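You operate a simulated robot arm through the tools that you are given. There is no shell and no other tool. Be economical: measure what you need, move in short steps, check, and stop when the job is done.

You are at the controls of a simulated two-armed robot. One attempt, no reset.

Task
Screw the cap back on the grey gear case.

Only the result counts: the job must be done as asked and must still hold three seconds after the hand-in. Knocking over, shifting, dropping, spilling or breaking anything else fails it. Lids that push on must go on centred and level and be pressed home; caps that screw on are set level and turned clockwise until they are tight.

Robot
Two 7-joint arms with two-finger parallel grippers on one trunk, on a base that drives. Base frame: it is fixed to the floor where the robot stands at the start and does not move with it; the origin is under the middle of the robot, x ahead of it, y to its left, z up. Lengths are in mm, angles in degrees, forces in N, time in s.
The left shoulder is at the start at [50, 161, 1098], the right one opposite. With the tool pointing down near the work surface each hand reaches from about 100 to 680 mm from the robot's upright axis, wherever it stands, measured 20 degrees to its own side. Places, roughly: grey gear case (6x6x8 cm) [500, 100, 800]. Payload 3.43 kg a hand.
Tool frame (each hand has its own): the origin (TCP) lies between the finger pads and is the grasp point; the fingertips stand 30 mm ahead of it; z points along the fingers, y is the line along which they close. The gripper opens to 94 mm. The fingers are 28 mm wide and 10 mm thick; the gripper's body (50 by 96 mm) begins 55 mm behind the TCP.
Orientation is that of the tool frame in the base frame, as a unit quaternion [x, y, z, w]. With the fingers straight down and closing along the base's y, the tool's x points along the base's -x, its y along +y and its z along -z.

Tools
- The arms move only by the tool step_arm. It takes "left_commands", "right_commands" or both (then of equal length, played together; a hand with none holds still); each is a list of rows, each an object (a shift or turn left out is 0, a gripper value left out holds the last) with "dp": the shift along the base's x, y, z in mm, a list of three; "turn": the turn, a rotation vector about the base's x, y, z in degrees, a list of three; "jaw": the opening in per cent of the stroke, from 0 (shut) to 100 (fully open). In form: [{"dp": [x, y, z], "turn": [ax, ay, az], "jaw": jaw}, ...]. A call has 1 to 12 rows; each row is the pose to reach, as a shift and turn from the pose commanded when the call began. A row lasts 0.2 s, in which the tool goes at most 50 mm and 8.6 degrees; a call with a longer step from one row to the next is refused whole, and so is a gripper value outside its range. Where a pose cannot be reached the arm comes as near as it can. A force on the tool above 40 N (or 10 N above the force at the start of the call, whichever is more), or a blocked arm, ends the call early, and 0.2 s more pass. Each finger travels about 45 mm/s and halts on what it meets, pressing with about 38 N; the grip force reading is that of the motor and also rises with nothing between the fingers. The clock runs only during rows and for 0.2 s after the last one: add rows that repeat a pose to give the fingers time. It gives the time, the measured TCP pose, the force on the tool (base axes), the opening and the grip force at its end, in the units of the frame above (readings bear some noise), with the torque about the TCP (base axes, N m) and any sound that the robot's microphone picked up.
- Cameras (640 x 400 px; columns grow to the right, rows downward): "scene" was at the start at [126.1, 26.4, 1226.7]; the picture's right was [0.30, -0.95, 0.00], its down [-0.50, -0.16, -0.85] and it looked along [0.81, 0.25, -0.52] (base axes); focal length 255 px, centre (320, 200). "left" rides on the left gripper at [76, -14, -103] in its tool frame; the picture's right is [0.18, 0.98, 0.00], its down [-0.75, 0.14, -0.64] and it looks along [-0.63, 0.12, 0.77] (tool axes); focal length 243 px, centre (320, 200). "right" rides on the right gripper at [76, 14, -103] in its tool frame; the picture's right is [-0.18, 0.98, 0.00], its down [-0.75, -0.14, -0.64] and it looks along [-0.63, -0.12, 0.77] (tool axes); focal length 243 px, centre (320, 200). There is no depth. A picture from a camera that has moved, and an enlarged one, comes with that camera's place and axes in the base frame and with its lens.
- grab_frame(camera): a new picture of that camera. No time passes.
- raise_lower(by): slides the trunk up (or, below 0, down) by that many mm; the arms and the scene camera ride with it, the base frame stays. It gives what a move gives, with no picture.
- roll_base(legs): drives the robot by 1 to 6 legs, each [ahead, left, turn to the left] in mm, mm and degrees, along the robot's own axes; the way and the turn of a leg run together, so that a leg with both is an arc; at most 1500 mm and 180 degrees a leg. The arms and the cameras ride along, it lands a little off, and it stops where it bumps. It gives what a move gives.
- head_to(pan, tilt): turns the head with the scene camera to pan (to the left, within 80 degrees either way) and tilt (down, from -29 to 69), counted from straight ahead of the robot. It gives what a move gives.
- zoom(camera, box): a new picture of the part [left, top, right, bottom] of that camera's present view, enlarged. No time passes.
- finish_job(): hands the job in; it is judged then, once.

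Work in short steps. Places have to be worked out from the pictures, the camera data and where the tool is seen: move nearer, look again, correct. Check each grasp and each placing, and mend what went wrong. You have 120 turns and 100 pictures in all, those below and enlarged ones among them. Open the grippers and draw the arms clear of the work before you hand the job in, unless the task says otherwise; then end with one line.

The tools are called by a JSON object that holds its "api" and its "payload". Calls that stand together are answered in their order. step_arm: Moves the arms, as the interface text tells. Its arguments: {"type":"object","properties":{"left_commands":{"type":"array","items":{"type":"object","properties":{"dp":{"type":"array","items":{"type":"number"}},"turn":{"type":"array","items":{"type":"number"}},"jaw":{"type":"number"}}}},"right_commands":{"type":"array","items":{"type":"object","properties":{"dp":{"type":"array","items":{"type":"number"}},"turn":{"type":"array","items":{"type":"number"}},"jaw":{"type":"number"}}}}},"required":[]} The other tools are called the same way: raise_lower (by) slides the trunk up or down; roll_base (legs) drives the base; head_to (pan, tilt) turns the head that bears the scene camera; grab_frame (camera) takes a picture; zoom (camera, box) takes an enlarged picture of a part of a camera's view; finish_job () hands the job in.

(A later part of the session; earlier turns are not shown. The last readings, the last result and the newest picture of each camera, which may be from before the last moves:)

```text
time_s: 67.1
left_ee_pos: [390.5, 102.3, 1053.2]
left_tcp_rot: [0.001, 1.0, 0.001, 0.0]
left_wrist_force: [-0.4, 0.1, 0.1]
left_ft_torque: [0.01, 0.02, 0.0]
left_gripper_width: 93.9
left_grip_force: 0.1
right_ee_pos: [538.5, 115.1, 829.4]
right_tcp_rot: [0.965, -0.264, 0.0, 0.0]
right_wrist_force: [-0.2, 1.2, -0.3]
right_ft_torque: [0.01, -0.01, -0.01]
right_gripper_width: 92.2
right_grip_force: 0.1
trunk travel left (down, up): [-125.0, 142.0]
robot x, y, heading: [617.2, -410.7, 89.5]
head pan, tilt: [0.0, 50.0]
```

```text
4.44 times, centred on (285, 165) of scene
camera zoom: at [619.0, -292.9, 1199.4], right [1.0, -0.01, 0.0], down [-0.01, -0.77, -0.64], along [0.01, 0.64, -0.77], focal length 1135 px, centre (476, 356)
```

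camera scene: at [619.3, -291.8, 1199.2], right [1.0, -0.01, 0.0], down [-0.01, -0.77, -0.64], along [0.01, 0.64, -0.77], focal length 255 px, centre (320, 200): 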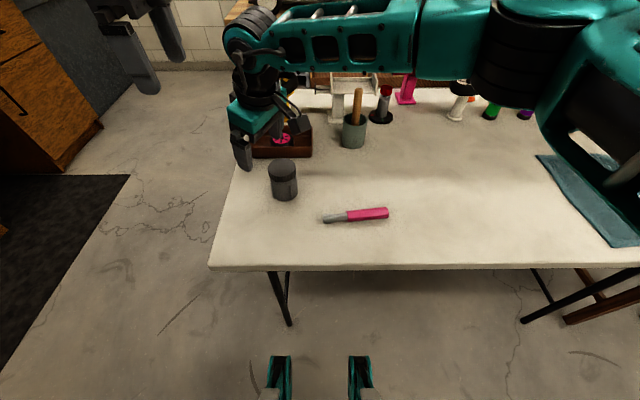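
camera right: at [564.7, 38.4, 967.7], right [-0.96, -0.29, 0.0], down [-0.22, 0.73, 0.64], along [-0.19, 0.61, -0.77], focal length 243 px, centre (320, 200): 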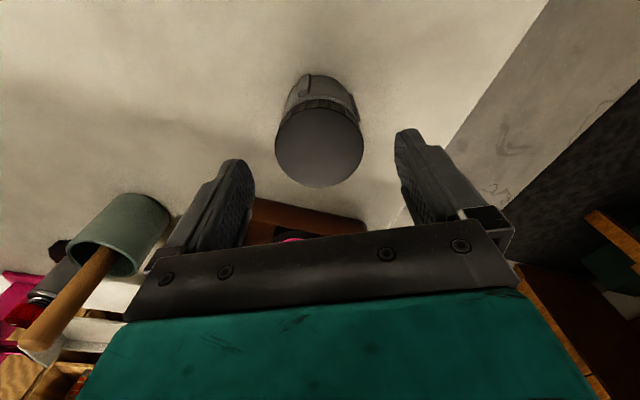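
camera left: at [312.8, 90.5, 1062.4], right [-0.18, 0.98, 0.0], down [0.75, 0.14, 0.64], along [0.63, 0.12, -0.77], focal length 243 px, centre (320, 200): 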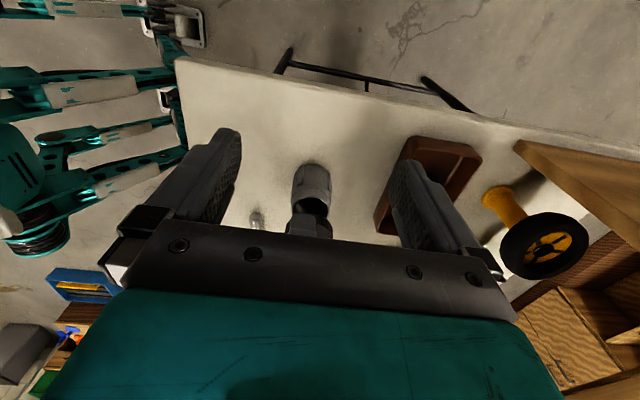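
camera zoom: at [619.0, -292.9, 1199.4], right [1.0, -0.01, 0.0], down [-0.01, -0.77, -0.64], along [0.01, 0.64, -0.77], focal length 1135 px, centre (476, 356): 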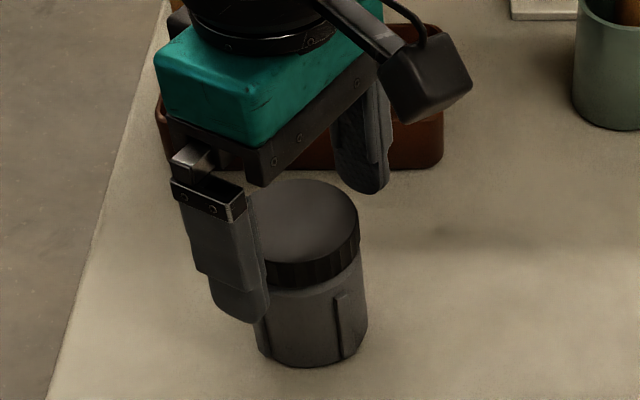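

The cap is level and between the open fingers. I'll rotate back about 250°.

{"api": "step_arm", "payload": {"right_commands": [{"turn": [0, 0, 8.4]}, {"turn": [0, 0, 16.8]}, {"turn": [0, 0, 25.2]}, {"turn": [0, 0, 33.6]}, {"turn": [0, 0, 42]}, {"turn": [0, 0, 50.4]}, {"turn": [0, 0, 58.8]}, {"turn": [0, 0, 67.2]}, {"turn": [0, 0, 75.6]}, {"turn": [0, 0, 84]}, {"turn": [0, 0, 92.4]}, {"turn": [0, 0, 100.8]}]}}

{"api": "step_arm", "payload": {"right_commands": [{"turn": [0, 0, 8.4]}, {"turn": [0, 0, 16.8]}, {"turn": [0, 0, 25.2]}, {"turn": [0, 0, 33.6]}, {"turn": [0, 0, 42]}, {"turn": [0, 0, 50.4]}, {"turn": [0, 0, 58.8]}, {"turn": [0, 0, 67.2]}, {"turn": [0, 0, 75.6]}, {"turn": [0, 0, 84]}, {"turn": [0, 0, 92.4]}, {"turn": [0, 0, 100.8]}]}}

{"api": "step_arm", "payload": {"right_commands": [{"turn": [0, 0, 8.4]}, {"turn": [0, 0, 16.8]}, {"turn": [0, 0, 25.2]}, {"turn": [0, 0, 33.6]}, {"turn": [0, 0, 42]}, {"turn": [0, 0, 50.4]}, {"turn": [0, 0, 58.8]}, {"turn": [0, 0, 67.2]}, {"turn": [0, 0, 75.6]}, {"turn": [0, 0, 75.6]}]}}

{"api": "zoom", "payload": {"camera": "right", "box": [200, 50, 440, 220]}}

{"api": "zoom", "payload": {"camera": "scene", "box": [240, 120, 330, 210]}}

```text
time_s: 69.7
left_ee_pos: [390.6, 102.9, 1053.5]
left_tcp_rot: [0.002, 1.0, 0.0, 0.001]
left_wrist_force: [-0.4, -1.1, 0.3]
left_ft_torque: [-0.03, 0.03, -0.01]
left_gripper_width: 94.0
left_grip_force: 0.1
right_ee_pos: [538.5, 115.1, 829.8]
right_tcp_rot: [0.818, 0.576, 0.0, 0.0]
right_wrist_force: [0.7, 0.5, 0.8]
right_ft_torque: [0.02, -0.01, 0.02]
right_gripper_width: 92.2
right_grip_force: 0.0
trunk travel left (down, up): [-125.0, 142.0]
robot x, y, heading: [619.5, -409.9, 89.1]
head pan, tilt: [0.0, 50.0]
```

```text
time_s: 72.3
left_ee_pos: [391.5, 101.9, 1053.5]
left_tcp_rot: [0.0, 1.0, 0.0, 0.002]
left_wrist_force: [0.5, 0.7, -1.0]
left_ft_torque: [0.0, 0.04, 0.01]
left_gripper_width: 94.0
left_grip_force: 0.0
right_ee_pos: [538.3, 116.0, 829.8]
right_tcp_rot: [0.076, 0.997, 0.0, 0.0]
right_wrist_force: [0.3, -0.3, 0.8]
right_ft_torque: [0.04, 0.0, 0.01]
right_gripper_width: 92.2
right_grip_force: 0.1
trunk travel left (down, up): [-125.0, 142.0]
robot x, y, heading: [616.5, -408.0, 89.3]
head pan, tilt: [0.0, 50.0]
```

```text
time_s: 74.5
left_ee_pos: [389.8, 102.6, 1053.4]
left_tcp_rot: [0.001, 1.0, 0.0, 0.001]
left_wrist_force: [-1.2, -0.2, 0.3]
left_ft_torque: [-0.01, -0.02, 0.02]
left_gripper_width: 94.2
left_grip_force: 0.1
right_ee_pos: [538.8, 114.6, 829.1]
right_tcp_rot: [-0.55, 0.835, 0.0, 0.0]
right_wrist_force: [0.2, 0.1, 0.6]
right_ft_torque: [0.0, -0.05, 0.0]
right_gripper_width: 92.3
right_grip_force: 0.0
trunk travel left (down, up): [-125.0, 142.0]
robot x, y, heading: [615.8, -410.7, 89.7]
head pan, tilt: [0.0, 50.0]
```

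```text
2.35 times, centred on (320, 135) of right
camera zoom: at [496.3, 48.8, 930.3], right [-0.83, 0.56, 0.0], down [0.43, 0.64, 0.64], along [0.36, 0.53, -0.77], focal length 571 px, centre (320, 353)
```

zoom: 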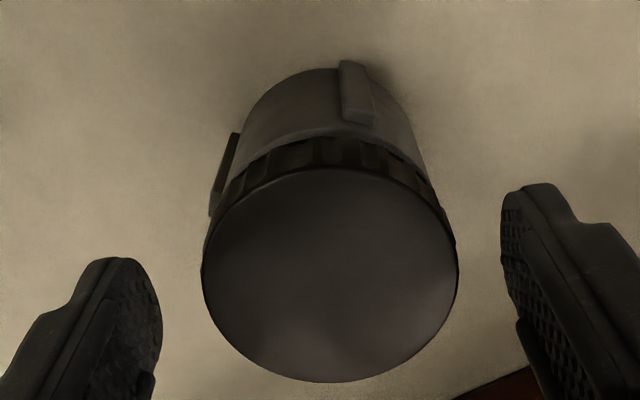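

```text
4.44 times, centred on (285, 165) of scene
camera zoom: at [619.0, -292.9, 1199.4], right [1.0, -0.01, 0.0], down [-0.01, -0.77, -0.64], along [0.01, 0.64, -0.77], focal length 1135 px, centre (476, 356)
```

zoom: 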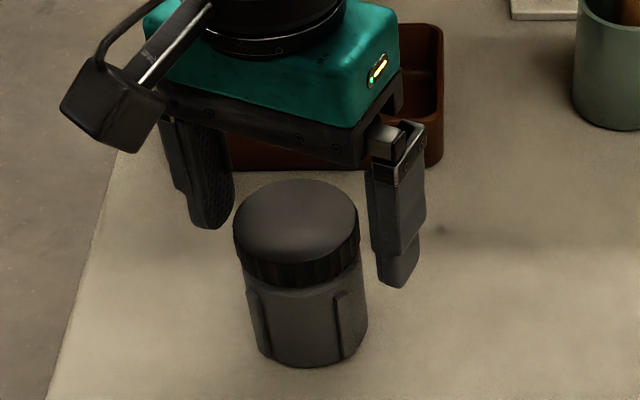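

Two hand views put the cap centre at (536.7,112.2) with its top near z≈809, and it's concentric with the case. I'll recentre, lower 3 mm, grip, and preload.

{"api": "step_arm", "payload": {"right_commands": [{"dp": [-1.8, -2.8, 0]}, {"dp": [-1.8, -2.8, -3]}, {"dp": [-1.8, -2.8, -3], "jaw": 75}, {"dp": [-1.8, -2.8, -3], "jaw": 50}, {"dp": [-1.8, -2.8, -3], "jaw": 40}, {"dp": [-1.8, -2.8, -3], "jaw": 40}, {"dp": [-1.8, -2.8, -3], "jaw": 40}, {"dp": [-1.8, -2.8, -5], "jaw": 40}, {"dp": [-1.8, -2.8, -6], "jaw": 40}, {"dp": [-1.8, -2.8, -6], "jaw": 40}]}}

```text
time_s: 76.7
left_ee_pos: [391.8, 100.6, 1054.2]
left_tcp_rot: [0.001, 1.0, 0.0, 0.001]
left_wrist_force: [0.0, 0.0, -0.6]
left_ft_torque: [0.03, 0.0, 0.0]
left_gripper_width: 93.8
left_grip_force: 0.0
right_ee_pos: [536.7, 111.7, 826.7]
right_tcp_rot: [-0.55, 0.835, 0.002, 0.001]
right_wrist_force: [0.7, 0.8, 19.0]
right_ft_torque: [-0.11, -0.17, -0.02]
right_gripper_width: 62.2
right_grip_force: 37.6
trunk travel left (down, up): [-125.0, 142.0]
robot x, y, heading: [617.6, -411.0, 89.7]
head pan, tilt: [0.0, 50.0]
```

The cap is gripped with 19 N of preload. I'll turn 98° clockwise.

{"api": "step_arm", "payload": {"right_commands": [{"dp": [0, 0, -0.2], "turn": [0, 0, -8.2]}, {"dp": [0, 0, -0.4], "turn": [0, 0, -16.4]}, {"dp": [0, 0, -0.5], "turn": [0, 0, -24.6]}, {"dp": [0, 0, -0.6], "turn": [0, 0, -32.8]}, {"dp": [0, 0, -0.7], "turn": [0, 0, -41]}, {"dp": [0, 0, -0.8], "turn": [0, 0, -49.2]}, {"dp": [0, 0, -0.9], "turn": [0, 0, -57.4]}, {"dp": [0, 0, -1], "turn": [0, 0, -65.6]}, {"dp": [0, 0, -1.1], "turn": [0, 0, -73.8]}, {"dp": [0, 0, -1.2], "turn": [0, 0, -82]}, {"dp": [0, 0, -1.3], "turn": [0, 0, -90.2]}, {"dp": [0, 0, -1.4], "turn": [0, 0, -98.4]}]}}

{"api": "zoom", "payload": {"camera": "right", "box": [200, 50, 440, 220]}}

{"api": "zoom", "payload": {"camera": "scene", "box": [240, 120, 330, 210]}}

```text
time_s: 79.3
left_ee_pos: [392.0, 100.7, 1055.2]
left_tcp_rot: [0.001, 1.0, 0.001, 0.001]
left_wrist_force: [0.0, -0.2, -0.7]
left_ft_torque: [-0.03, 0.01, -0.02]
left_gripper_width: 94.0
left_grip_force: 0.1
right_ee_pos: [537.0, 113.1, 825.5]
right_tcp_rot: [0.275, 0.961, 0.004, -0.002]
right_wrist_force: [1.0, 0.0, 30.5]
right_ft_torque: [-0.02, -0.16, 0.22]
right_gripper_width: 61.9
right_grip_force: 38.0
trunk travel left (down, up): [-125.0, 142.0]
robot x, y, heading: [615.4, -410.6, 89.3]
head pan, tilt: [0.0, 50.0]
```

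```text
2.35 times, centred on (320, 135) of right
camera zoom: at [480.8, 163.2, 926.8], right [0.68, 0.74, 0.01], down [0.56, -0.52, 0.64], along [0.47, -0.43, -0.77], focal length 571 px, centre (320, 353)
```

zoom: 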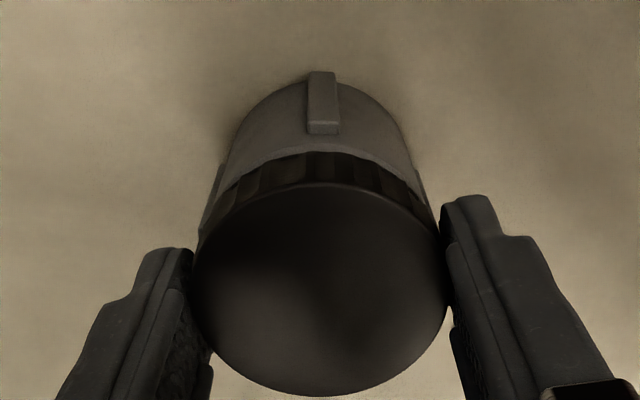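

```text
4.44 times, centred on (285, 165) of scene
camera zoom: at [619.5, -295.2, 1199.8], right [1.0, -0.01, 0.0], down [-0.01, -0.76, -0.64], along [0.01, 0.64, -0.76], focal length 1135 px, centre (476, 356)
```

zoom: 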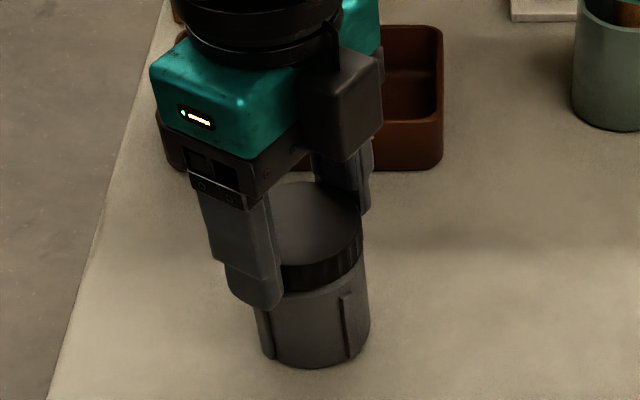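

Torque has risen to 0.22 N·m, so the cap may be reaching tight, with the case possibly slipping. I'll turn 33° more and compare the ribs.

{"api": "step_arm", "payload": {"right_commands": [{"dp": [0, 0, -0.1], "turn": [0, 0, -8.2]}, {"dp": [0, 0, -0.2], "turn": [0, 0, -16.4]}, {"dp": [0, 0, -0.3], "turn": [0, 0, -24.6]}, {"dp": [0, 0, -0.3], "turn": [0, 0, -32.8]}]}}

{"api": "zoom", "payload": {"camera": "right", "box": [200, 50, 440, 220]}}

```text
time_s: 80.3
left_ee_pos: [391.4, 100.2, 1056.0]
left_tcp_rot: [0.001, 1.0, 0.0, 0.0]
left_wrist_force: [-0.1, 0.5, -0.2]
left_ft_torque: [-0.01, 0.0, 0.0]
left_gripper_width: 94.0
left_grip_force: 0.1
right_ee_pos: [537.8, 113.4, 826.0]
right_tcp_rot: [0.536, 0.844, 0.002, -0.002]
right_wrist_force: [2.2, 1.7, 32.7]
right_ft_torque: [-0.04, -0.35, 0.18]
right_gripper_width: 61.8
right_grip_force: 38.4
trunk travel left (down, up): [-125.0, 142.0]
robot x, y, heading: [616.7, -405.2, 89.6]
head pan, tilt: [0.0, 50.0]
```

```text
2.35 times, centred on (320, 135) of right
camera zoom: at [518.5, 185.9, 926.7], right [0.97, 0.25, 0.0], down [0.19, -0.75, 0.64], along [0.16, -0.61, -0.77], focal length 571 px, centre (320, 353)
```

zoom: 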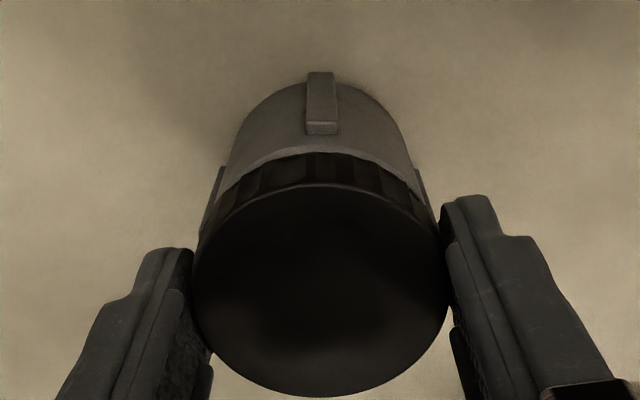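

The ribs no longer move relative to the hand, so the cap now resists about 0.2 N·m and the case slips on the table. To tighten properly I'll hold the case with the left hand, tilted 55°, coming from −x. First I'll release and turn the right hand back while the left hand tilts high up.

{"api": "step_arm", "payload": {"right_commands": [{"dp": [0, 0, 2]}, {"dp": [0, 0, 2], "jaw": 98}, {"dp": [0, 0, 2], "jaw": 98}, {"dp": [0, 0, 2], "jaw": 98}, {"dp": [0, 0, 2], "turn": [0, 0, 8.4]}, {"dp": [0, 0, 2], "turn": [0, 0, 16.8]}, {"dp": [0, 0, 2], "turn": [0, 0, 25.2]}, {"dp": [0, 0, 2], "turn": [0, 0, 33.6]}, {"dp": [0, 0, 2], "turn": [0, 0, 42]}, {"dp": [0, 0, 2], "turn": [0, 0, 50.4]}, {"dp": [0, 0, 2], "turn": [0, 0, 58.8]}, {"dp": [0, 0, 2], "turn": [0, 0, 67.2]}], "left_commands": [{"turn": [0, -7.8, 0]}, {"turn": [0, -15.6, 0]}, {"turn": [0, -23.4, 0]}, {"turn": [0, -31.2, 0]}, {"turn": [0, -39, 0]}, {"turn": [0, -46.8, 0]}, {"turn": [0, -55, 0]}, {"turn": [0, -55, 0]}, {"turn": [0, -55, 0]}, {"turn": [0, -55, 0]}, {"turn": [0, -55, 0]}, {"turn": [0, -55, 0]}]}}

{"api": "step_arm", "payload": {"right_commands": [{"turn": [0, 0, 8.4]}, {"turn": [0, 0, 16.8]}, {"turn": [0, 0, 25.2]}, {"turn": [0, 0, 33.6]}, {"turn": [0, 0, 42]}, {"turn": [0, 0, 45]}, {"turn": [0, 0, 45]}]}}

{"api": "zoom", "payload": {"camera": "right", "box": [200, 50, 440, 220]}}

{"api": "grab_frame", "payload": {"camera": "left"}}

{"api": "grab_frame", "payload": {"camera": "scene"}}

```text
time_s: 82.9
left_ee_pos: [390.0, 104.3, 1049.2]
left_tcp_rot: [-0.001, 0.887, 0.001, 0.463]
left_wrist_force: [-0.1, 0.0, 1.2]
left_ft_torque: [0.02, 0.0, 0.03]
left_gripper_width: 93.8
left_grip_force: 0.1
right_ee_pos: [536.9, 112.9, 823.3]
right_tcp_rot: [-0.025, 1.0, 0.0, 0.0]
right_wrist_force: [0.6, -0.2, -0.2]
right_ft_torque: [-0.03, 0.0, -0.05]
right_gripper_width: 91.9
right_grip_force: 0.0
trunk travel left (down, up): [-125.0, 142.0]
robot x, y, heading: [613.4, -409.8, 89.4]
head pan, tilt: [0.0, 50.0]
```

```text
time_s: 84.5
left_ee_pos: [388.8, 103.3, 1050.2]
left_tcp_rot: [0.0, 0.887, 0.0, 0.462]
left_wrist_force: [-0.2, 0.6, -0.5]
left_ft_torque: [0.0, -0.01, 0.01]
left_gripper_width: 93.9
left_grip_force: 0.1
right_ee_pos: [537.1, 112.6, 823.5]
right_tcp_rot: [-0.404, 0.915, 0.0, 0.0]
right_wrist_force: [-0.6, -0.9, 0.4]
right_ft_torque: [-0.04, 0.01, 0.04]
right_gripper_width: 92.0
right_grip_force: 0.0
trunk travel left (down, up): [-125.0, 142.0]
robot x, y, heading: [619.1, -410.2, 89.5]
head pan, tilt: [0.0, 50.0]
```

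```text
2.35 times, centred on (320, 135) of right
camera zoom: at [476.2, 64.4, 924.2], right [-0.6, 0.8, 0.0], down [0.61, 0.46, 0.64], along [0.51, 0.39, -0.77], focal length 571 px, centre (320, 353)
```

zoom: 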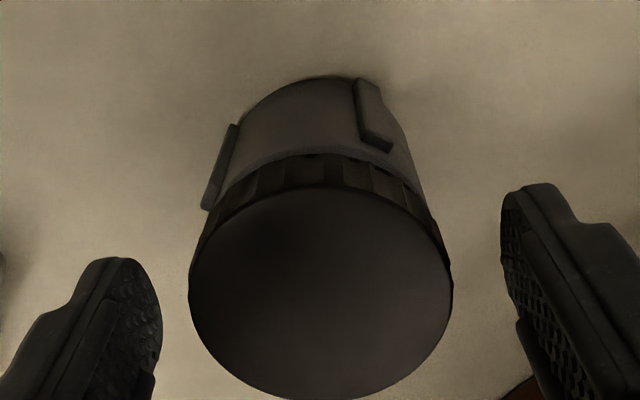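

```text
27 pictures are left
camera left: at [260.7, 90.1, 1045.8], right [-0.1, 0.98, -0.15], down [-0.1, 0.14, 0.99], along [0.99, 0.12, 0.08], focal length 243 px, centre (320, 200)
```

left: 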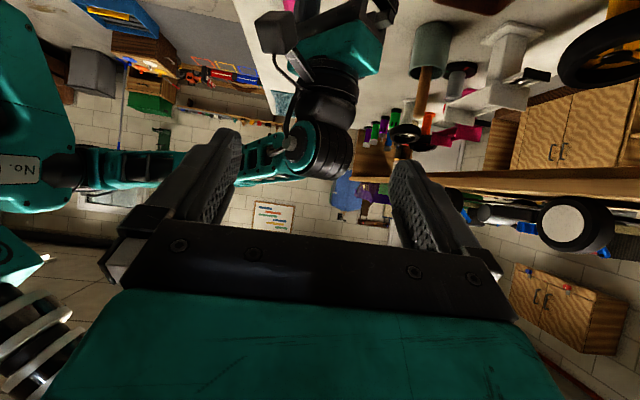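

```text
26 pictures are left
camera scene: at [619.0, -292.9, 1199.4], right [1.0, -0.01, 0.0], down [-0.01, -0.77, -0.64], along [0.01, 0.64, -0.77], focal length 255 px, centre (320, 200)
```

scene: 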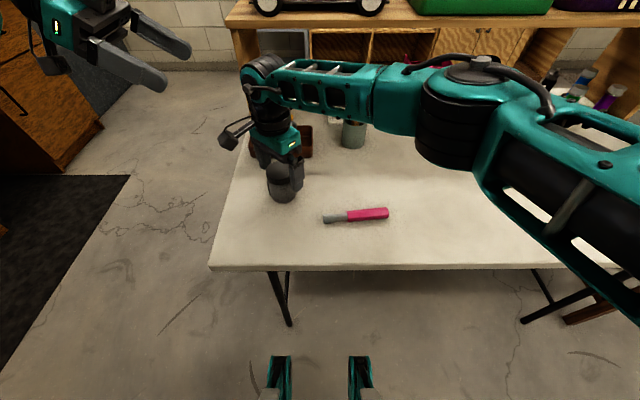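

The left tilt is reachable. To keep the right hand's camera away from the left arm, I'll rotate the right hand clockwise about 188° while it is open, so its camera sits on the +x side.

{"api": "step_arm", "payload": {"right_commands": [{"dp": [0, 0, 3], "turn": [0, 0, -8.2]}, {"dp": [0, 0, 3], "turn": [0, 0, -16.4]}, {"dp": [0, 0, 3], "turn": [0, 0, -24.6]}, {"dp": [0, 0, 3], "turn": [0, 0, -32.8]}, {"dp": [0, 0, 3], "turn": [0, 0, -41]}, {"dp": [0, 0, 3], "turn": [0, 0, -49.2]}, {"dp": [0, 0, 3], "turn": [0, 0, -57.4]}, {"dp": [0, 0, 3], "turn": [0, 0, -65.6]}, {"dp": [0, 0, 3], "turn": [0, 0, -73.8]}, {"dp": [0, 0, 3], "turn": [0, 0, -82]}, {"dp": [0, 0, 3], "turn": [0, 0, -90.2]}, {"dp": [0, 0, 3], "turn": [0, 0, -98.4]}]}}

{"api": "step_arm", "payload": {"right_commands": [{"turn": [0, 0, -8.2]}, {"turn": [0, 0, -16.4]}, {"turn": [0, 0, -24.6]}, {"turn": [0, 0, -32.8]}, {"turn": [0, 0, -41]}, {"turn": [0, 0, -49.2]}, {"turn": [0, 0, -57.4]}, {"turn": [0, 0, -65.6]}, {"turn": [0, 0, -73.8]}, {"turn": [0, 0, -82]}, {"turn": [0, 0, -89]}, {"turn": [0, 0, -89]}]}}

{"api": "zoom", "payload": {"camera": "right", "box": [200, 50, 440, 220]}}

```text
time_s: 87.1
left_ee_pos: [389.4, 104.8, 1050.6]
left_tcp_rot: [0.0, 0.887, 0.001, 0.462]
left_wrist_force: [-0.5, 0.2, -0.3]
left_ft_torque: [-0.02, -0.01, 0.03]
left_gripper_width: 93.9
left_grip_force: 0.0
right_ee_pos: [537.3, 113.8, 825.4]
right_tcp_rot: [0.429, 0.903, 0.001, 0.0]
right_wrist_force: [0.7, 0.3, -0.5]
right_ft_torque: [0.01, -0.01, 0.0]
right_gripper_width: 91.9
right_grip_force: 0.0
trunk travel left (down, up): [-125.0, 142.0]
robot x, y, heading: [617.8, -408.7, 89.4]
head pan, tilt: [0.0, 50.0]
```

```text
time_s: 89.7
left_ee_pos: [389.0, 103.6, 1050.3]
left_tcp_rot: [0.0, 0.887, 0.0, 0.463]
left_wrist_force: [-0.6, 0.0, -1.3]
left_ft_torque: [-0.01, 0.03, 0.02]
left_gripper_width: 94.1
left_grip_force: 0.1
right_ee_pos: [537.8, 112.8, 826.4]
right_tcp_rot: [0.939, 0.343, 0.0, 0.0]
right_wrist_force: [0.6, -0.7, 0.1]
right_ft_torque: [-0.02, 0.02, 0.0]
right_gripper_width: 92.3
right_grip_force: 0.0
trunk travel left (down, up): [-125.0, 142.0]
robot x, y, heading: [615.1, -410.8, 89.0]
head pan, tilt: [0.0, 50.0]
```

```text
2.35 times, centred on (320, 135) of right
camera zoom: at [606.0, 148.9, 927.2], right [0.49, -0.87, 0.0], down [-0.67, -0.38, 0.64], along [-0.56, -0.32, -0.77], focal length 571 px, centre (320, 353)
```

zoom: 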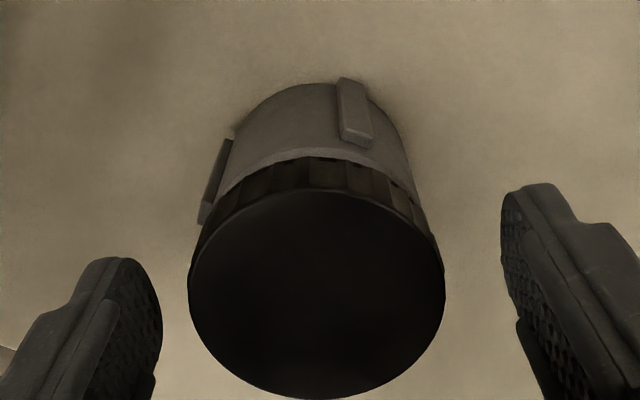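

The cap centre is at (536.6,110.7). I'll recentre and grip it with the right hand, while the left hand descends to a standoff at (429,111,843).

{"api": "step_arm", "payload": {"right_commands": [{"dp": [-1, -2.2, 0]}, {"dp": [-1, -2.2, 0], "jaw": 75}, {"dp": [-1, -2.2, 0], "jaw": 40}, {"dp": [-1, -2.2, 0], "jaw": 40}, {"dp": [-1, -2.2, 0], "jaw": 40}, {"dp": [-1, -2.2, 0], "jaw": 40}, {"dp": [-1, -2.2, 0], "jaw": 40}], "left_commands": [{"dp": [7, 1, -40]}, {"dp": [14, 2, -80]}, {"dp": [21, 3, -120]}, {"dp": [28, 5, -160]}, {"dp": [35, 6, -190]}, {"dp": [40, 7, -207]}, {"dp": [40, 7, -207]}]}}

{"api": "grab_frame", "payload": {"camera": "left"}}

{"api": "grab_frame", "payload": {"camera": "scene"}}

```text
time_s: 91.3
left_ee_pos: [432.5, 113.3, 842.2]
left_tcp_rot: [0.0, 0.887, 0.001, 0.462]
left_wrist_force: [-0.3, -0.3, -0.3]
left_ft_torque: [-0.02, -0.03, -0.02]
left_gripper_width: 93.8
left_grip_force: 0.1
right_ee_pos: [535.2, 109.2, 826.1]
right_tcp_rot: [0.939, 0.344, 0.0, 0.0]
right_wrist_force: [-0.8, -0.7, -1.0]
right_ft_torque: [-0.05, -0.01, -0.02]
right_gripper_width: 63.0
right_grip_force: 38.4
trunk travel left (down, up): [-125.0, 142.0]
robot x, y, heading: [617.3, -409.3, 89.6]
head pan, tilt: [0.0, 50.0]
```

```text
24 pictures are left
camera left: at [303.7, 99.1, 839.2], right [-0.1, 0.98, -0.15], down [-0.1, 0.14, 0.99], along [0.99, 0.12, 0.08], focal length 243 px, centre (320, 200)
```

left: 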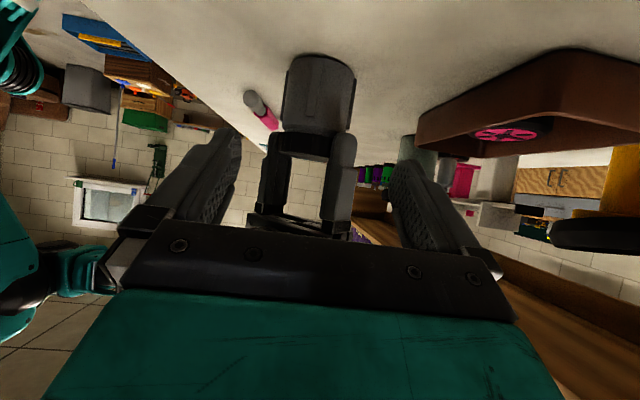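

```text
23 pictures are left
camera scene: at [619.0, -292.9, 1199.4], right [1.0, -0.01, 0.0], down [-0.01, -0.77, -0.64], along [0.01, 0.64, -0.77], focal length 255 px, centre (320, 200)
```

scene: 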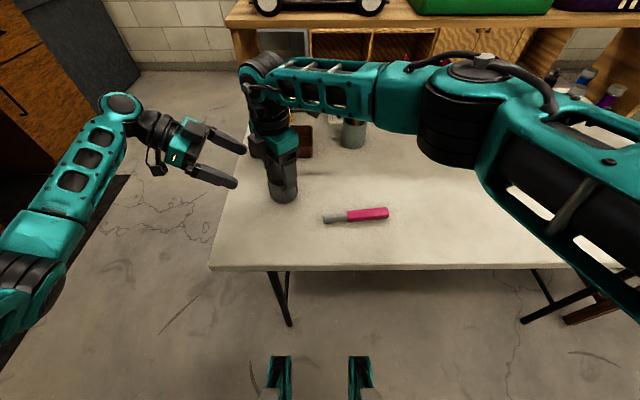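

The left view confirms the geometry: table near z≈738, case axis near y≈110, path clear. I'll advance the left hand along its tool axis to straddle the case body.

{"api": "step_arm", "payload": {"left_commands": [{"dp": [22, 0, -15.6]}, {"dp": [44.5, -1, -31.2]}, {"dp": [67, -1, -46.8]}, {"dp": [80, -1, -56]}, {"dp": [89, -1, -62.5]}, {"dp": [89, -1, -62.5]}]}}

{"api": "grab_frame", "payload": {"camera": "left"}}

{"api": "zoom", "payload": {"camera": "scene", "box": [220, 110, 330, 220]}}

```text
time_s: 92.7
left_ee_pos: [517.6, 109.1, 778.2]
left_tcp_rot: [0.0, 0.887, 0.001, 0.462]
left_wrist_force: [0.6, 0.3, -0.5]
left_ft_torque: [0.01, -0.01, 0.0]
left_gripper_width: 93.9
left_grip_force: 0.1
right_ee_pos: [536.3, 110.5, 825.7]
right_tcp_rot: [0.939, 0.344, 0.0, 0.0]
right_wrist_force: [0.6, -0.6, -0.6]
right_ft_torque: [0.0, -0.01, 0.0]
right_gripper_width: 63.0
right_grip_force: 38.6
trunk travel left (down, up): [-125.0, 142.0]
robot x, y, heading: [616.2, -409.6, 89.4]
head pan, tilt: [0.0, 50.0]
```

```text
22 pictures are left
camera left: at [389.6, 95.6, 773.6], right [-0.1, 0.98, -0.15], down [-0.1, 0.14, 0.99], along [0.99, 0.12, 0.08], focal length 243 px, centre (320, 200)
```

left: 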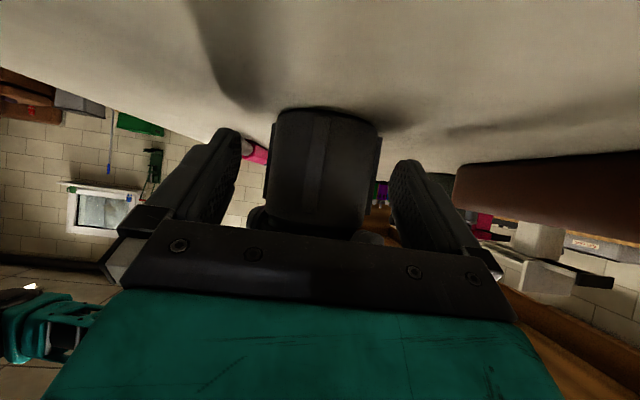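

```text
3.64 times, centred on (275, 165) of scene
camera zoom: at [619.0, -292.9, 1199.4], right [1.0, -0.01, 0.0], down [-0.01, -0.77, -0.64], along [0.01, 0.64, -0.77], focal length 929 px, centre (484, 327)
```

zoom: 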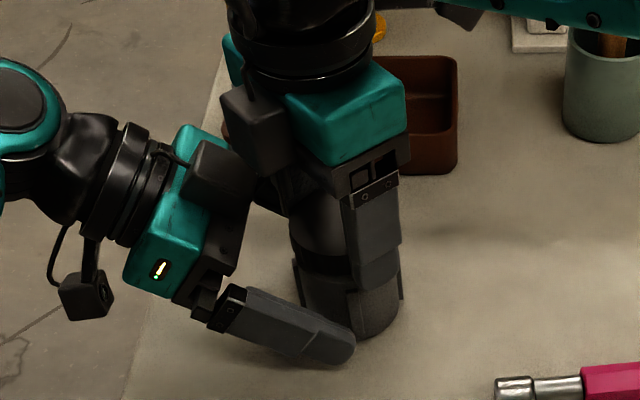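

Both hands fit, with a tight but present gap between the grippers. I'll close the left hand on the case body.

{"api": "step_arm", "payload": {"left_commands": [{"jaw": 75}, {"jaw": 55}, {"jaw": 45}, {"jaw": 45}, {"jaw": 45}, {"jaw": 45}]}}

```text
time_s: 94.1
left_ee_pos: [516.5, 111.7, 778.4]
left_tcp_rot: [-0.002, 0.887, 0.002, 0.461]
left_wrist_force: [-4.2, 32.1, -13.9]
left_ft_torque: [-1.36, 0.01, -0.16]
left_gripper_width: 64.8
left_grip_force: 19.9
right_ee_pos: [533.7, 105.7, 826.3]
right_tcp_rot: [0.938, 0.346, -0.002, 0.003]
right_wrist_force: [4.3, -32.4, 15.1]
right_ft_torque: [-0.19, 0.09, 0.74]
right_gripper_width: 62.4
right_grip_force: 38.0
trunk travel left (down, up): [-125.0, 142.0]
robot x, y, heading: [617.3, -407.7, 89.5]
head pan, tilt: [0.0, 50.0]
```

The left grip pushes the case toward −y with 32 N. I'll shift the left hand +y by 4 mm so the fingers centre, and see if the side force drops.

{"api": "step_arm", "payload": {"left_commands": [{"dp": [0, 2, 0], "jaw": 40}, {"dp": [0, 4, 0], "jaw": 40}, {"dp": [0, 4, 0], "jaw": 40}]}}

{"api": "grab_frame", "payload": {"camera": "left"}}

```text
time_s: 94.9
left_ee_pos: [517.0, 115.1, 779.2]
left_tcp_rot: [0.0, 0.888, 0.0, 0.461]
left_wrist_force: [-1.5, 20.3, -17.5]
left_ft_torque: [-0.82, -0.11, -0.01]
left_gripper_width: 64.2
left_grip_force: 22.8
right_ee_pos: [536.6, 109.4, 827.6]
right_tcp_rot: [0.939, 0.344, 0.0, 0.0]
right_wrist_force: [1.5, -19.6, 17.1]
right_ft_torque: [-0.02, 0.37, 0.43]
right_gripper_width: 62.2
right_grip_force: 38.0
trunk travel left (down, up): [-125.0, 142.0]
robot x, y, heading: [618.0, -410.7, 89.3]
head pan, tilt: [0.0, 50.0]
```

```text
20 pictures are left
camera left: at [389.2, 100.4, 774.7], right [-0.11, 0.98, -0.15], down [-0.09, 0.14, 0.99], along [0.99, 0.12, 0.08], focal length 243 px, centre (320, 200)
```

left: 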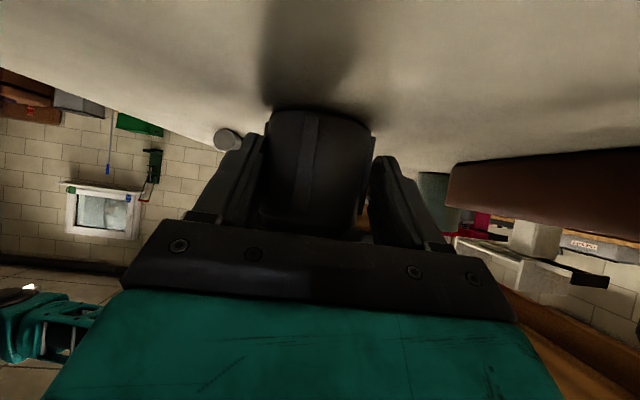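

The side force dropped to 20 N. I'll shift 3 mm more, then turn the cap.

{"api": "step_arm", "payload": {"left_commands": [{"dp": [0, 2, 0]}, {"dp": [0, 4, 0]}, {"dp": [0, 4, 0]}]}}

```text
time_s: 95.7
left_ee_pos: [517.9, 117.3, 779.1]
left_tcp_rot: [0.003, 0.886, -0.003, 0.463]
left_wrist_force: [2.6, -5.9, -13.3]
left_ft_torque: [-0.31, 0.11, -0.41]
left_gripper_width: 63.4
left_grip_force: 22.2
right_ee_pos: [537.0, 113.3, 827.2]
right_tcp_rot: [0.939, 0.343, 0.001, -0.003]
right_wrist_force: [-2.9, 6.0, 13.3]
right_ft_torque: [0.68, 0.22, 0.32]
right_gripper_width: 62.2
right_grip_force: 38.2
trunk travel left (down, up): [-125.0, 142.0]
robot x, y, heading: [617.6, -413.4, 89.6]
head pan, tilt: [0.0, 50.0]
```

Side forces are balanced. I'll turn the cap 24° clockwise against the held case.

{"api": "step_arm", "payload": {"right_commands": [{"turn": [0, 0, -6]}, {"turn": [0, 0, -12]}, {"turn": [0, 0, -18]}, {"turn": [0, 0, -24]}]}}

{"api": "zoom", "payload": {"camera": "right", "box": [200, 50, 440, 220]}}

{"api": "zoom", "payload": {"camera": "scene", "box": [220, 110, 330, 220]}}

```text
time_s: 96.7
left_ee_pos: [518.1, 118.2, 779.0]
left_tcp_rot: [0.002, 0.886, -0.002, 0.463]
left_wrist_force: [9.3, -10.6, -15.4]
left_ft_torque: [-0.52, -0.04, -1.07]
left_gripper_width: 62.9
left_grip_force: 22.0
right_ee_pos: [536.3, 111.0, 829.1]
right_tcp_rot: [0.99, 0.141, -0.001, -0.002]
right_wrist_force: [-7.6, 10.8, 18.4]
right_ft_torque: [1.06, 0.63, 0.92]
right_gripper_width: 59.9
right_grip_force: 38.4
trunk travel left (down, up): [-125.0, 142.0]
robot x, y, heading: [617.3, -410.3, 89.1]
head pan, tilt: [0.0, 50.0]
```

```text
2.35 times, centred on (320, 135) of right
camera zoom: at [613.8, 117.4, 928.6], right [0.1, -1.0, 0.0], down [-0.76, -0.08, 0.64], along [-0.64, -0.06, -0.76], focal length 571 px, centre (320, 353)
```

zoom: 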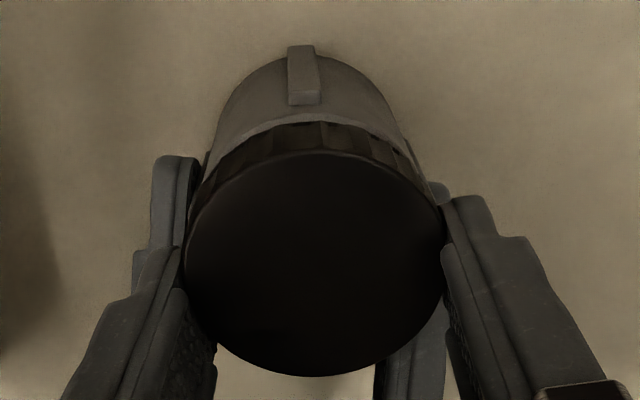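

```text
3.64 times, centred on (275, 165) of scene
camera zoom: at [619.1, -293.1, 1199.5], right [1.0, -0.01, 0.0], down [-0.01, -0.77, -0.64], along [0.01, 0.64, -0.77], focal length 929 px, centre (484, 327)
```

zoom: 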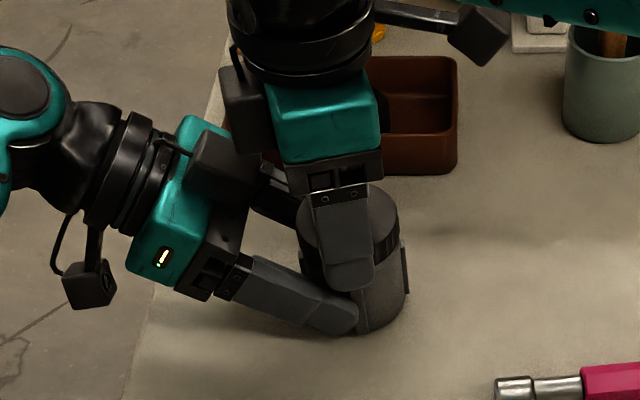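

Tightening torque reached 0.92 N·m, so the cap is seating hard. I'll release the left hand, back it out along its axis, and inspect.

{"api": "step_arm", "payload": {"left_commands": [{"jaw": 60}, {"jaw": 75}, {"jaw": 98}, {"jaw": 98}, {"jaw": 98}, {"dp": [0, -4, 0]}, {"dp": [-25, -6, 17]}, {"dp": [-60, -6, 42]}, {"dp": [-95, -6, 66]}, {"dp": [-95, -6, 66]}]}}

{"api": "zoom", "payload": {"camera": "left", "box": [220, 20, 420, 220]}}

{"api": "zoom", "payload": {"camera": "scene", "box": [220, 110, 330, 220]}}

```text
time_s: 98.9
left_ee_pos: [421.7, 113.3, 847.0]
left_tcp_rot: [0.0, 0.887, 0.001, 0.462]
left_wrist_force: [-0.5, -0.1, 0.7]
left_ft_torque: [0.03, -0.02, -0.03]
left_gripper_width: 92.3
left_grip_force: 0.0
right_ee_pos: [536.4, 110.9, 827.2]
right_tcp_rot: [0.99, 0.141, 0.001, 0.001]
right_wrist_force: [2.8, 1.4, 13.3]
right_ft_torque: [-0.18, -0.29, 0.05]
right_gripper_width: 59.8
right_grip_force: 37.7
trunk travel left (down, up): [-125.0, 142.0]
robot x, y, heading: [617.1, -407.1, 89.5]
head pan, tilt: [0.0, 50.0]
```

```text
2.00 times, centred on (320, 120) of left
camera zoom: at [293.5, 98.8, 842.7], right [-0.1, 0.98, -0.15], down [-0.09, 0.14, 0.99], along [0.99, 0.12, 0.08], focal length 485 px, centre (320, 360)
```

zoom: 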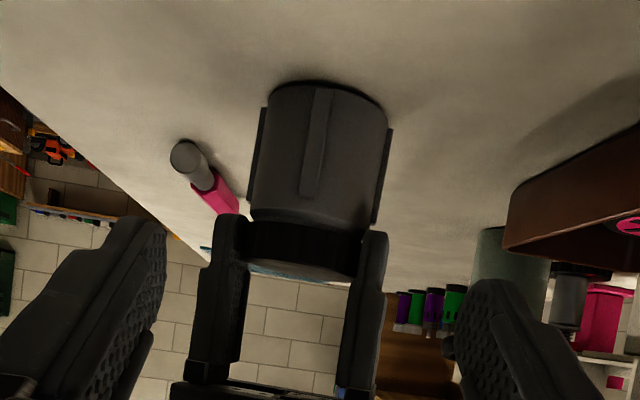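

```text
3.64 times, centred on (275, 165) of scene
camera zoom: at [619.3, -293.8, 1199.5], right [1.0, -0.01, 0.0], down [-0.01, -0.77, -0.64], along [0.01, 0.64, -0.77], focal length 929 px, centre (484, 327)
```

zoom: 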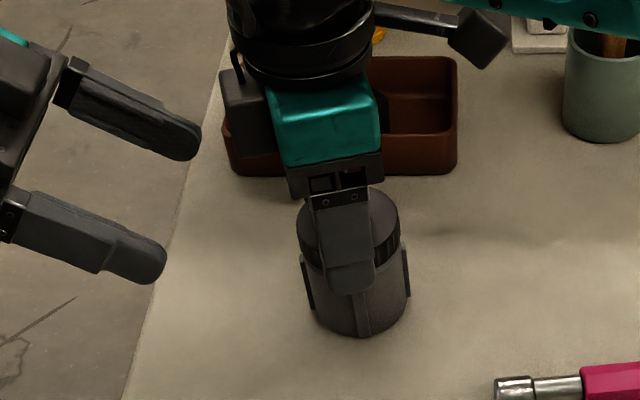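

The case stands upright with the cap seated. I'll release the right hand, raise it straight up, and inspect.

{"api": "step_arm", "payload": {"right_commands": [{"dp": [0, 0, 1.5]}, {"dp": [0, 0, 1.5], "jaw": 98}, {"dp": [0, 0, 1.5], "jaw": 98}, {"dp": [0, 0, 1.5], "jaw": 98}, {"dp": [0, 0, 1.5], "jaw": 98}, {"dp": [0, 0, 30], "jaw": 98}, {"dp": [0, 0, 60], "jaw": 98}, {"dp": [0, 0, 60], "jaw": 98}]}}

{"api": "zoom", "payload": {"camera": "scene", "box": [240, 130, 330, 220]}}

{"api": "zoom", "payload": {"camera": "left", "box": [250, 30, 390, 170]}}

{"api": "zoom", "payload": {"camera": "right", "box": [200, 0, 440, 220]}}

```text
time_s: 100.7
left_ee_pos: [422.3, 114.0, 846.6]
left_tcp_rot: [0.0, 0.886, 0.001, 0.463]
left_wrist_force: [0.3, 0.2, 0.3]
left_ft_torque: [0.0, -0.01, 0.01]
left_gripper_width: 92.1
left_grip_force: 0.0
right_ee_pos: [536.0, 110.8, 886.8]
right_tcp_rot: [0.99, 0.141, 0.0, 0.0]
right_wrist_force: [0.1, 0.0, -0.1]
right_ft_torque: [-0.01, -0.02, -0.03]
right_gripper_width: 92.0
right_grip_force: 0.0
trunk travel left (down, up): [-125.0, 142.0]
robot x, y, heading: [618.6, -408.5, 89.2]
head pan, tilt: [0.0, 50.0]
```

```text
4.44 times, centred on (285, 175) of scene
camera zoom: at [619.0, -292.9, 1199.4], right [1.0, -0.01, 0.0], down [-0.01, -0.77, -0.64], along [0.01, 0.64, -0.77], focal length 1135 px, centre (476, 311)
```

zoom: 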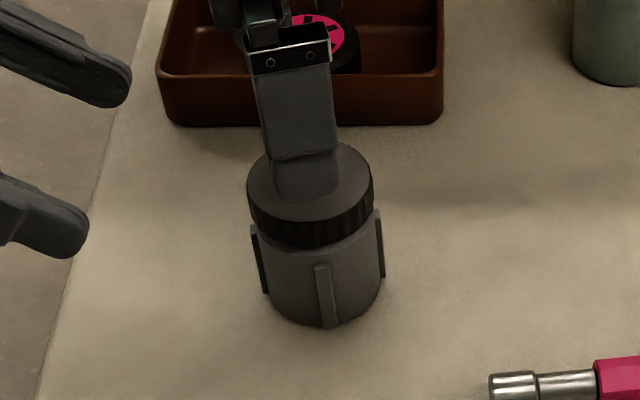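

```text
2.86 times, centred on (320, 100) of left
camera zoom: at [293.7, 99.4, 841.9], right [-0.1, 0.98, -0.15], down [-0.1, 0.14, 0.99], along [0.99, 0.12, 0.08], focal length 693 px, centre (320, 486)
```

zoom: 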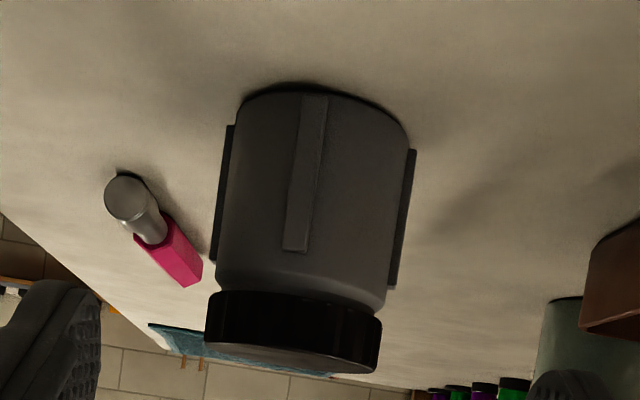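

```text
1.82 times, centred on (320, 110) of right
camera zoom: at [614.2, 117.8, 987.9], right [0.1, -1.0, 0.0], down [-0.76, -0.07, 0.64], along [-0.64, -0.06, -0.77], focal length 441 px, centre (320, 364)
```

zoom: 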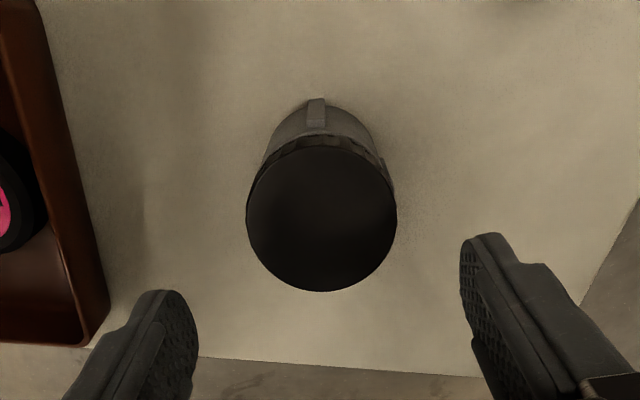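

The cap sits level on the case, which has shifted to about (545,110.5). My last grip was about 8 mm off-centre and may have slipped, so I'll do one more properly centred tightening stroke. First I'll turn back 32°, recentre and grip.

{"api": "step_arm", "payload": {"right_commands": [{"dp": [3, 0, 0], "turn": [0, 0, 8]}, {"dp": [6, 0, 0], "turn": [0, 0, 16]}, {"dp": [8.5, 0, 0], "turn": [0, 0, 24]}, {"dp": [8.5, 0, 0], "turn": [0, 0, 32]}, {"dp": [8.5, 0, -30], "turn": [0, 0, 32]}, {"dp": [8.5, 0, -61], "turn": [0, 0, 32]}, {"dp": [8.5, 0, -61], "turn": [0, 0, 32], "jaw": 75}, {"dp": [8.5, 0, -61], "turn": [0, 0, 32], "jaw": 40}, {"dp": [8.5, 0, -61], "turn": [0, 0, 32], "jaw": 40}, {"dp": [8.5, 0, -61], "turn": [0, 0, 32], "jaw": 40}, {"dp": [8.5, 0, -61], "turn": [0, 0, 32], "jaw": 40}]}}

{"api": "zoom", "payload": {"camera": "right", "box": [200, 50, 440, 220]}}

```text
time_s: 103.1
left_ee_pos: [422.7, 114.1, 845.7]
left_tcp_rot: [0.001, 0.887, 0.001, 0.463]
left_wrist_force: [0.3, 0.3, -0.3]
left_ft_torque: [0.01, -0.03, 0.0]
left_gripper_width: 92.1
left_grip_force: 0.1
right_ee_pos: [546.4, 112.3, 827.5]
right_tcp_rot: [0.913, 0.408, 0.0, 0.0]
right_wrist_force: [0.4, 0.2, -0.8]
right_ft_torque: [0.04, 0.03, 0.0]
right_gripper_width: 63.3
right_grip_force: 37.8
trunk travel left (down, up): [-125.0, 142.0]
robot x, y, heading: [618.9, -411.0, 89.6]
head pan, tilt: [0.0, 50.0]
```

```text
2.35 times, centred on (320, 135) of right
camera zoom: at [608.2, 158.5, 928.6], right [0.61, -0.79, 0.0], down [-0.61, -0.47, 0.64], along [-0.51, -0.39, -0.77], focal length 571 px, centre (320, 353)
```

zoom: 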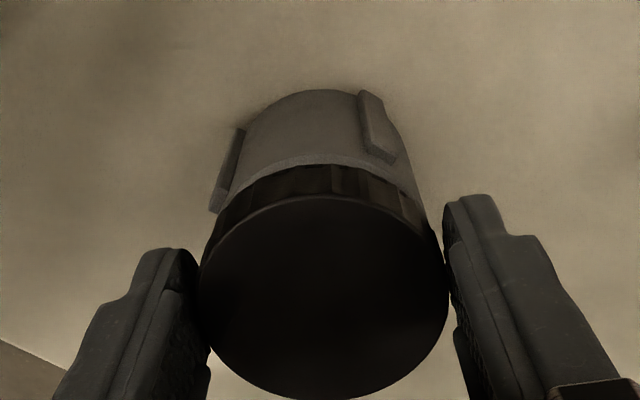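

The grip is well centred at 63.3 mm. I'll bring the left hand back to hold the case body.

{"api": "step_arm", "payload": {"left_commands": [{"dp": [25, 1, -16]}, {"dp": [50, 2, -32]}, {"dp": [75, 3, -48]}, {"dp": [92, 3, -58]}, {"dp": [103.5, 3, -65.5]}, {"dp": [103.5, 3, -65.5], "jaw": 75}, {"dp": [103.5, 3, -65.5], "jaw": 60}, {"dp": [103.5, 3, -65.5], "jaw": 45}, {"dp": [103.5, 3, -65.5], "jaw": 45}, {"dp": [103.5, 3, -65.5], "jaw": 45}]}}

```text
time_s: 105.3
left_ee_pos: [526.5, 116.3, 776.0]
left_tcp_rot: [0.002, 0.887, -0.003, 0.462]
left_wrist_force: [-0.5, -22.0, -1.2]
left_ft_torque: [-0.24, -0.33, -0.52]
left_gripper_width: 63.1
left_grip_force: 17.8
right_ee_pos: [548.2, 115.7, 828.1]
right_tcp_rot: [0.914, 0.407, 0.002, -0.003]
right_wrist_force: [0.9, 22.5, -0.1]
right_ft_torque: [1.46, 0.26, 0.08]
right_gripper_width: 62.8
right_grip_force: 37.7
trunk travel left (down, up): [-125.0, 142.0]
robot x, y, heading: [616.0, -408.3, 89.5]
head pan, tilt: [0.0, 50.0]
```

The left hand pushes +y with 22 N, so I'll shift it −2.5 mm to balance and grip fully.

{"api": "step_arm", "payload": {"left_commands": [{"dp": [0, -2.5, 0], "jaw": 30}, {"dp": [0, -2.5, 0], "jaw": 30}, {"dp": [0, -2.5, 0], "jaw": 30}]}}

{"api": "step_arm", "payload": {"right_commands": [{"turn": [0, 0, -6]}, {"turn": [0, 0, -12]}, {"turn": [0, 0, -18]}]}}

{"api": "zoom", "payload": {"camera": "right", "box": [200, 50, 440, 220]}}

```text
time_s: 106.1
left_ee_pos: [526.3, 114.7, 777.4]
left_tcp_rot: [0.0, 0.888, -0.002, 0.461]
left_wrist_force: [-4.3, -9.7, -13.6]
left_ft_torque: [-0.95, -0.18, -0.94]
left_gripper_width: 63.5
left_grip_force: 31.1
right_ee_pos: [545.7, 112.1, 828.6]
right_tcp_rot: [0.912, 0.41, 0.001, 0.0]
right_wrist_force: [4.5, 9.3, 12.4]
right_ft_torque: [1.42, 0.24, 0.71]
right_gripper_width: 62.7
right_grip_force: 38.2
trunk travel left (down, up): [-125.0, 142.0]
robot x, y, heading: [617.0, -409.5, 89.6]
head pan, tilt: [0.0, 50.0]
```

```text
time_s: 106.9
left_ee_pos: [524.4, 113.7, 776.7]
left_tcp_rot: [-0.001, 0.888, -0.002, 0.459]
left_wrist_force: [-11.6, 1.4, -26.1]
left_ft_torque: [-1.26, -0.09, -1.58]
left_gripper_width: 63.0
left_grip_force: 29.8
right_ee_pos: [544.1, 112.5, 828.5]
right_tcp_rot: [0.965, 0.262, 0.001, -0.001]
right_wrist_force: [12.2, -0.6, 27.0]
right_ft_torque: [1.07, -0.01, 1.65]
right_gripper_width: 62.7
right_grip_force: 38.5
trunk travel left (down, up): [-125.0, 142.0]
robot x, y, heading: [615.4, -410.0, 89.5]
head pan, tilt: [0.0, 50.0]
```

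```text
2.35 times, centred on (320, 135) of right
camera zoom: at [617.7, 136.9, 928.8], right [0.34, -0.94, 0.0], down [-0.72, -0.26, 0.64], along [-0.6, -0.22, -0.77], focal length 571 px, centre (320, 353)
```

zoom: 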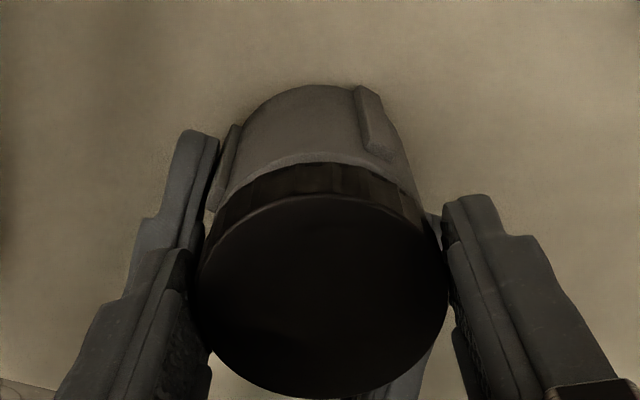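

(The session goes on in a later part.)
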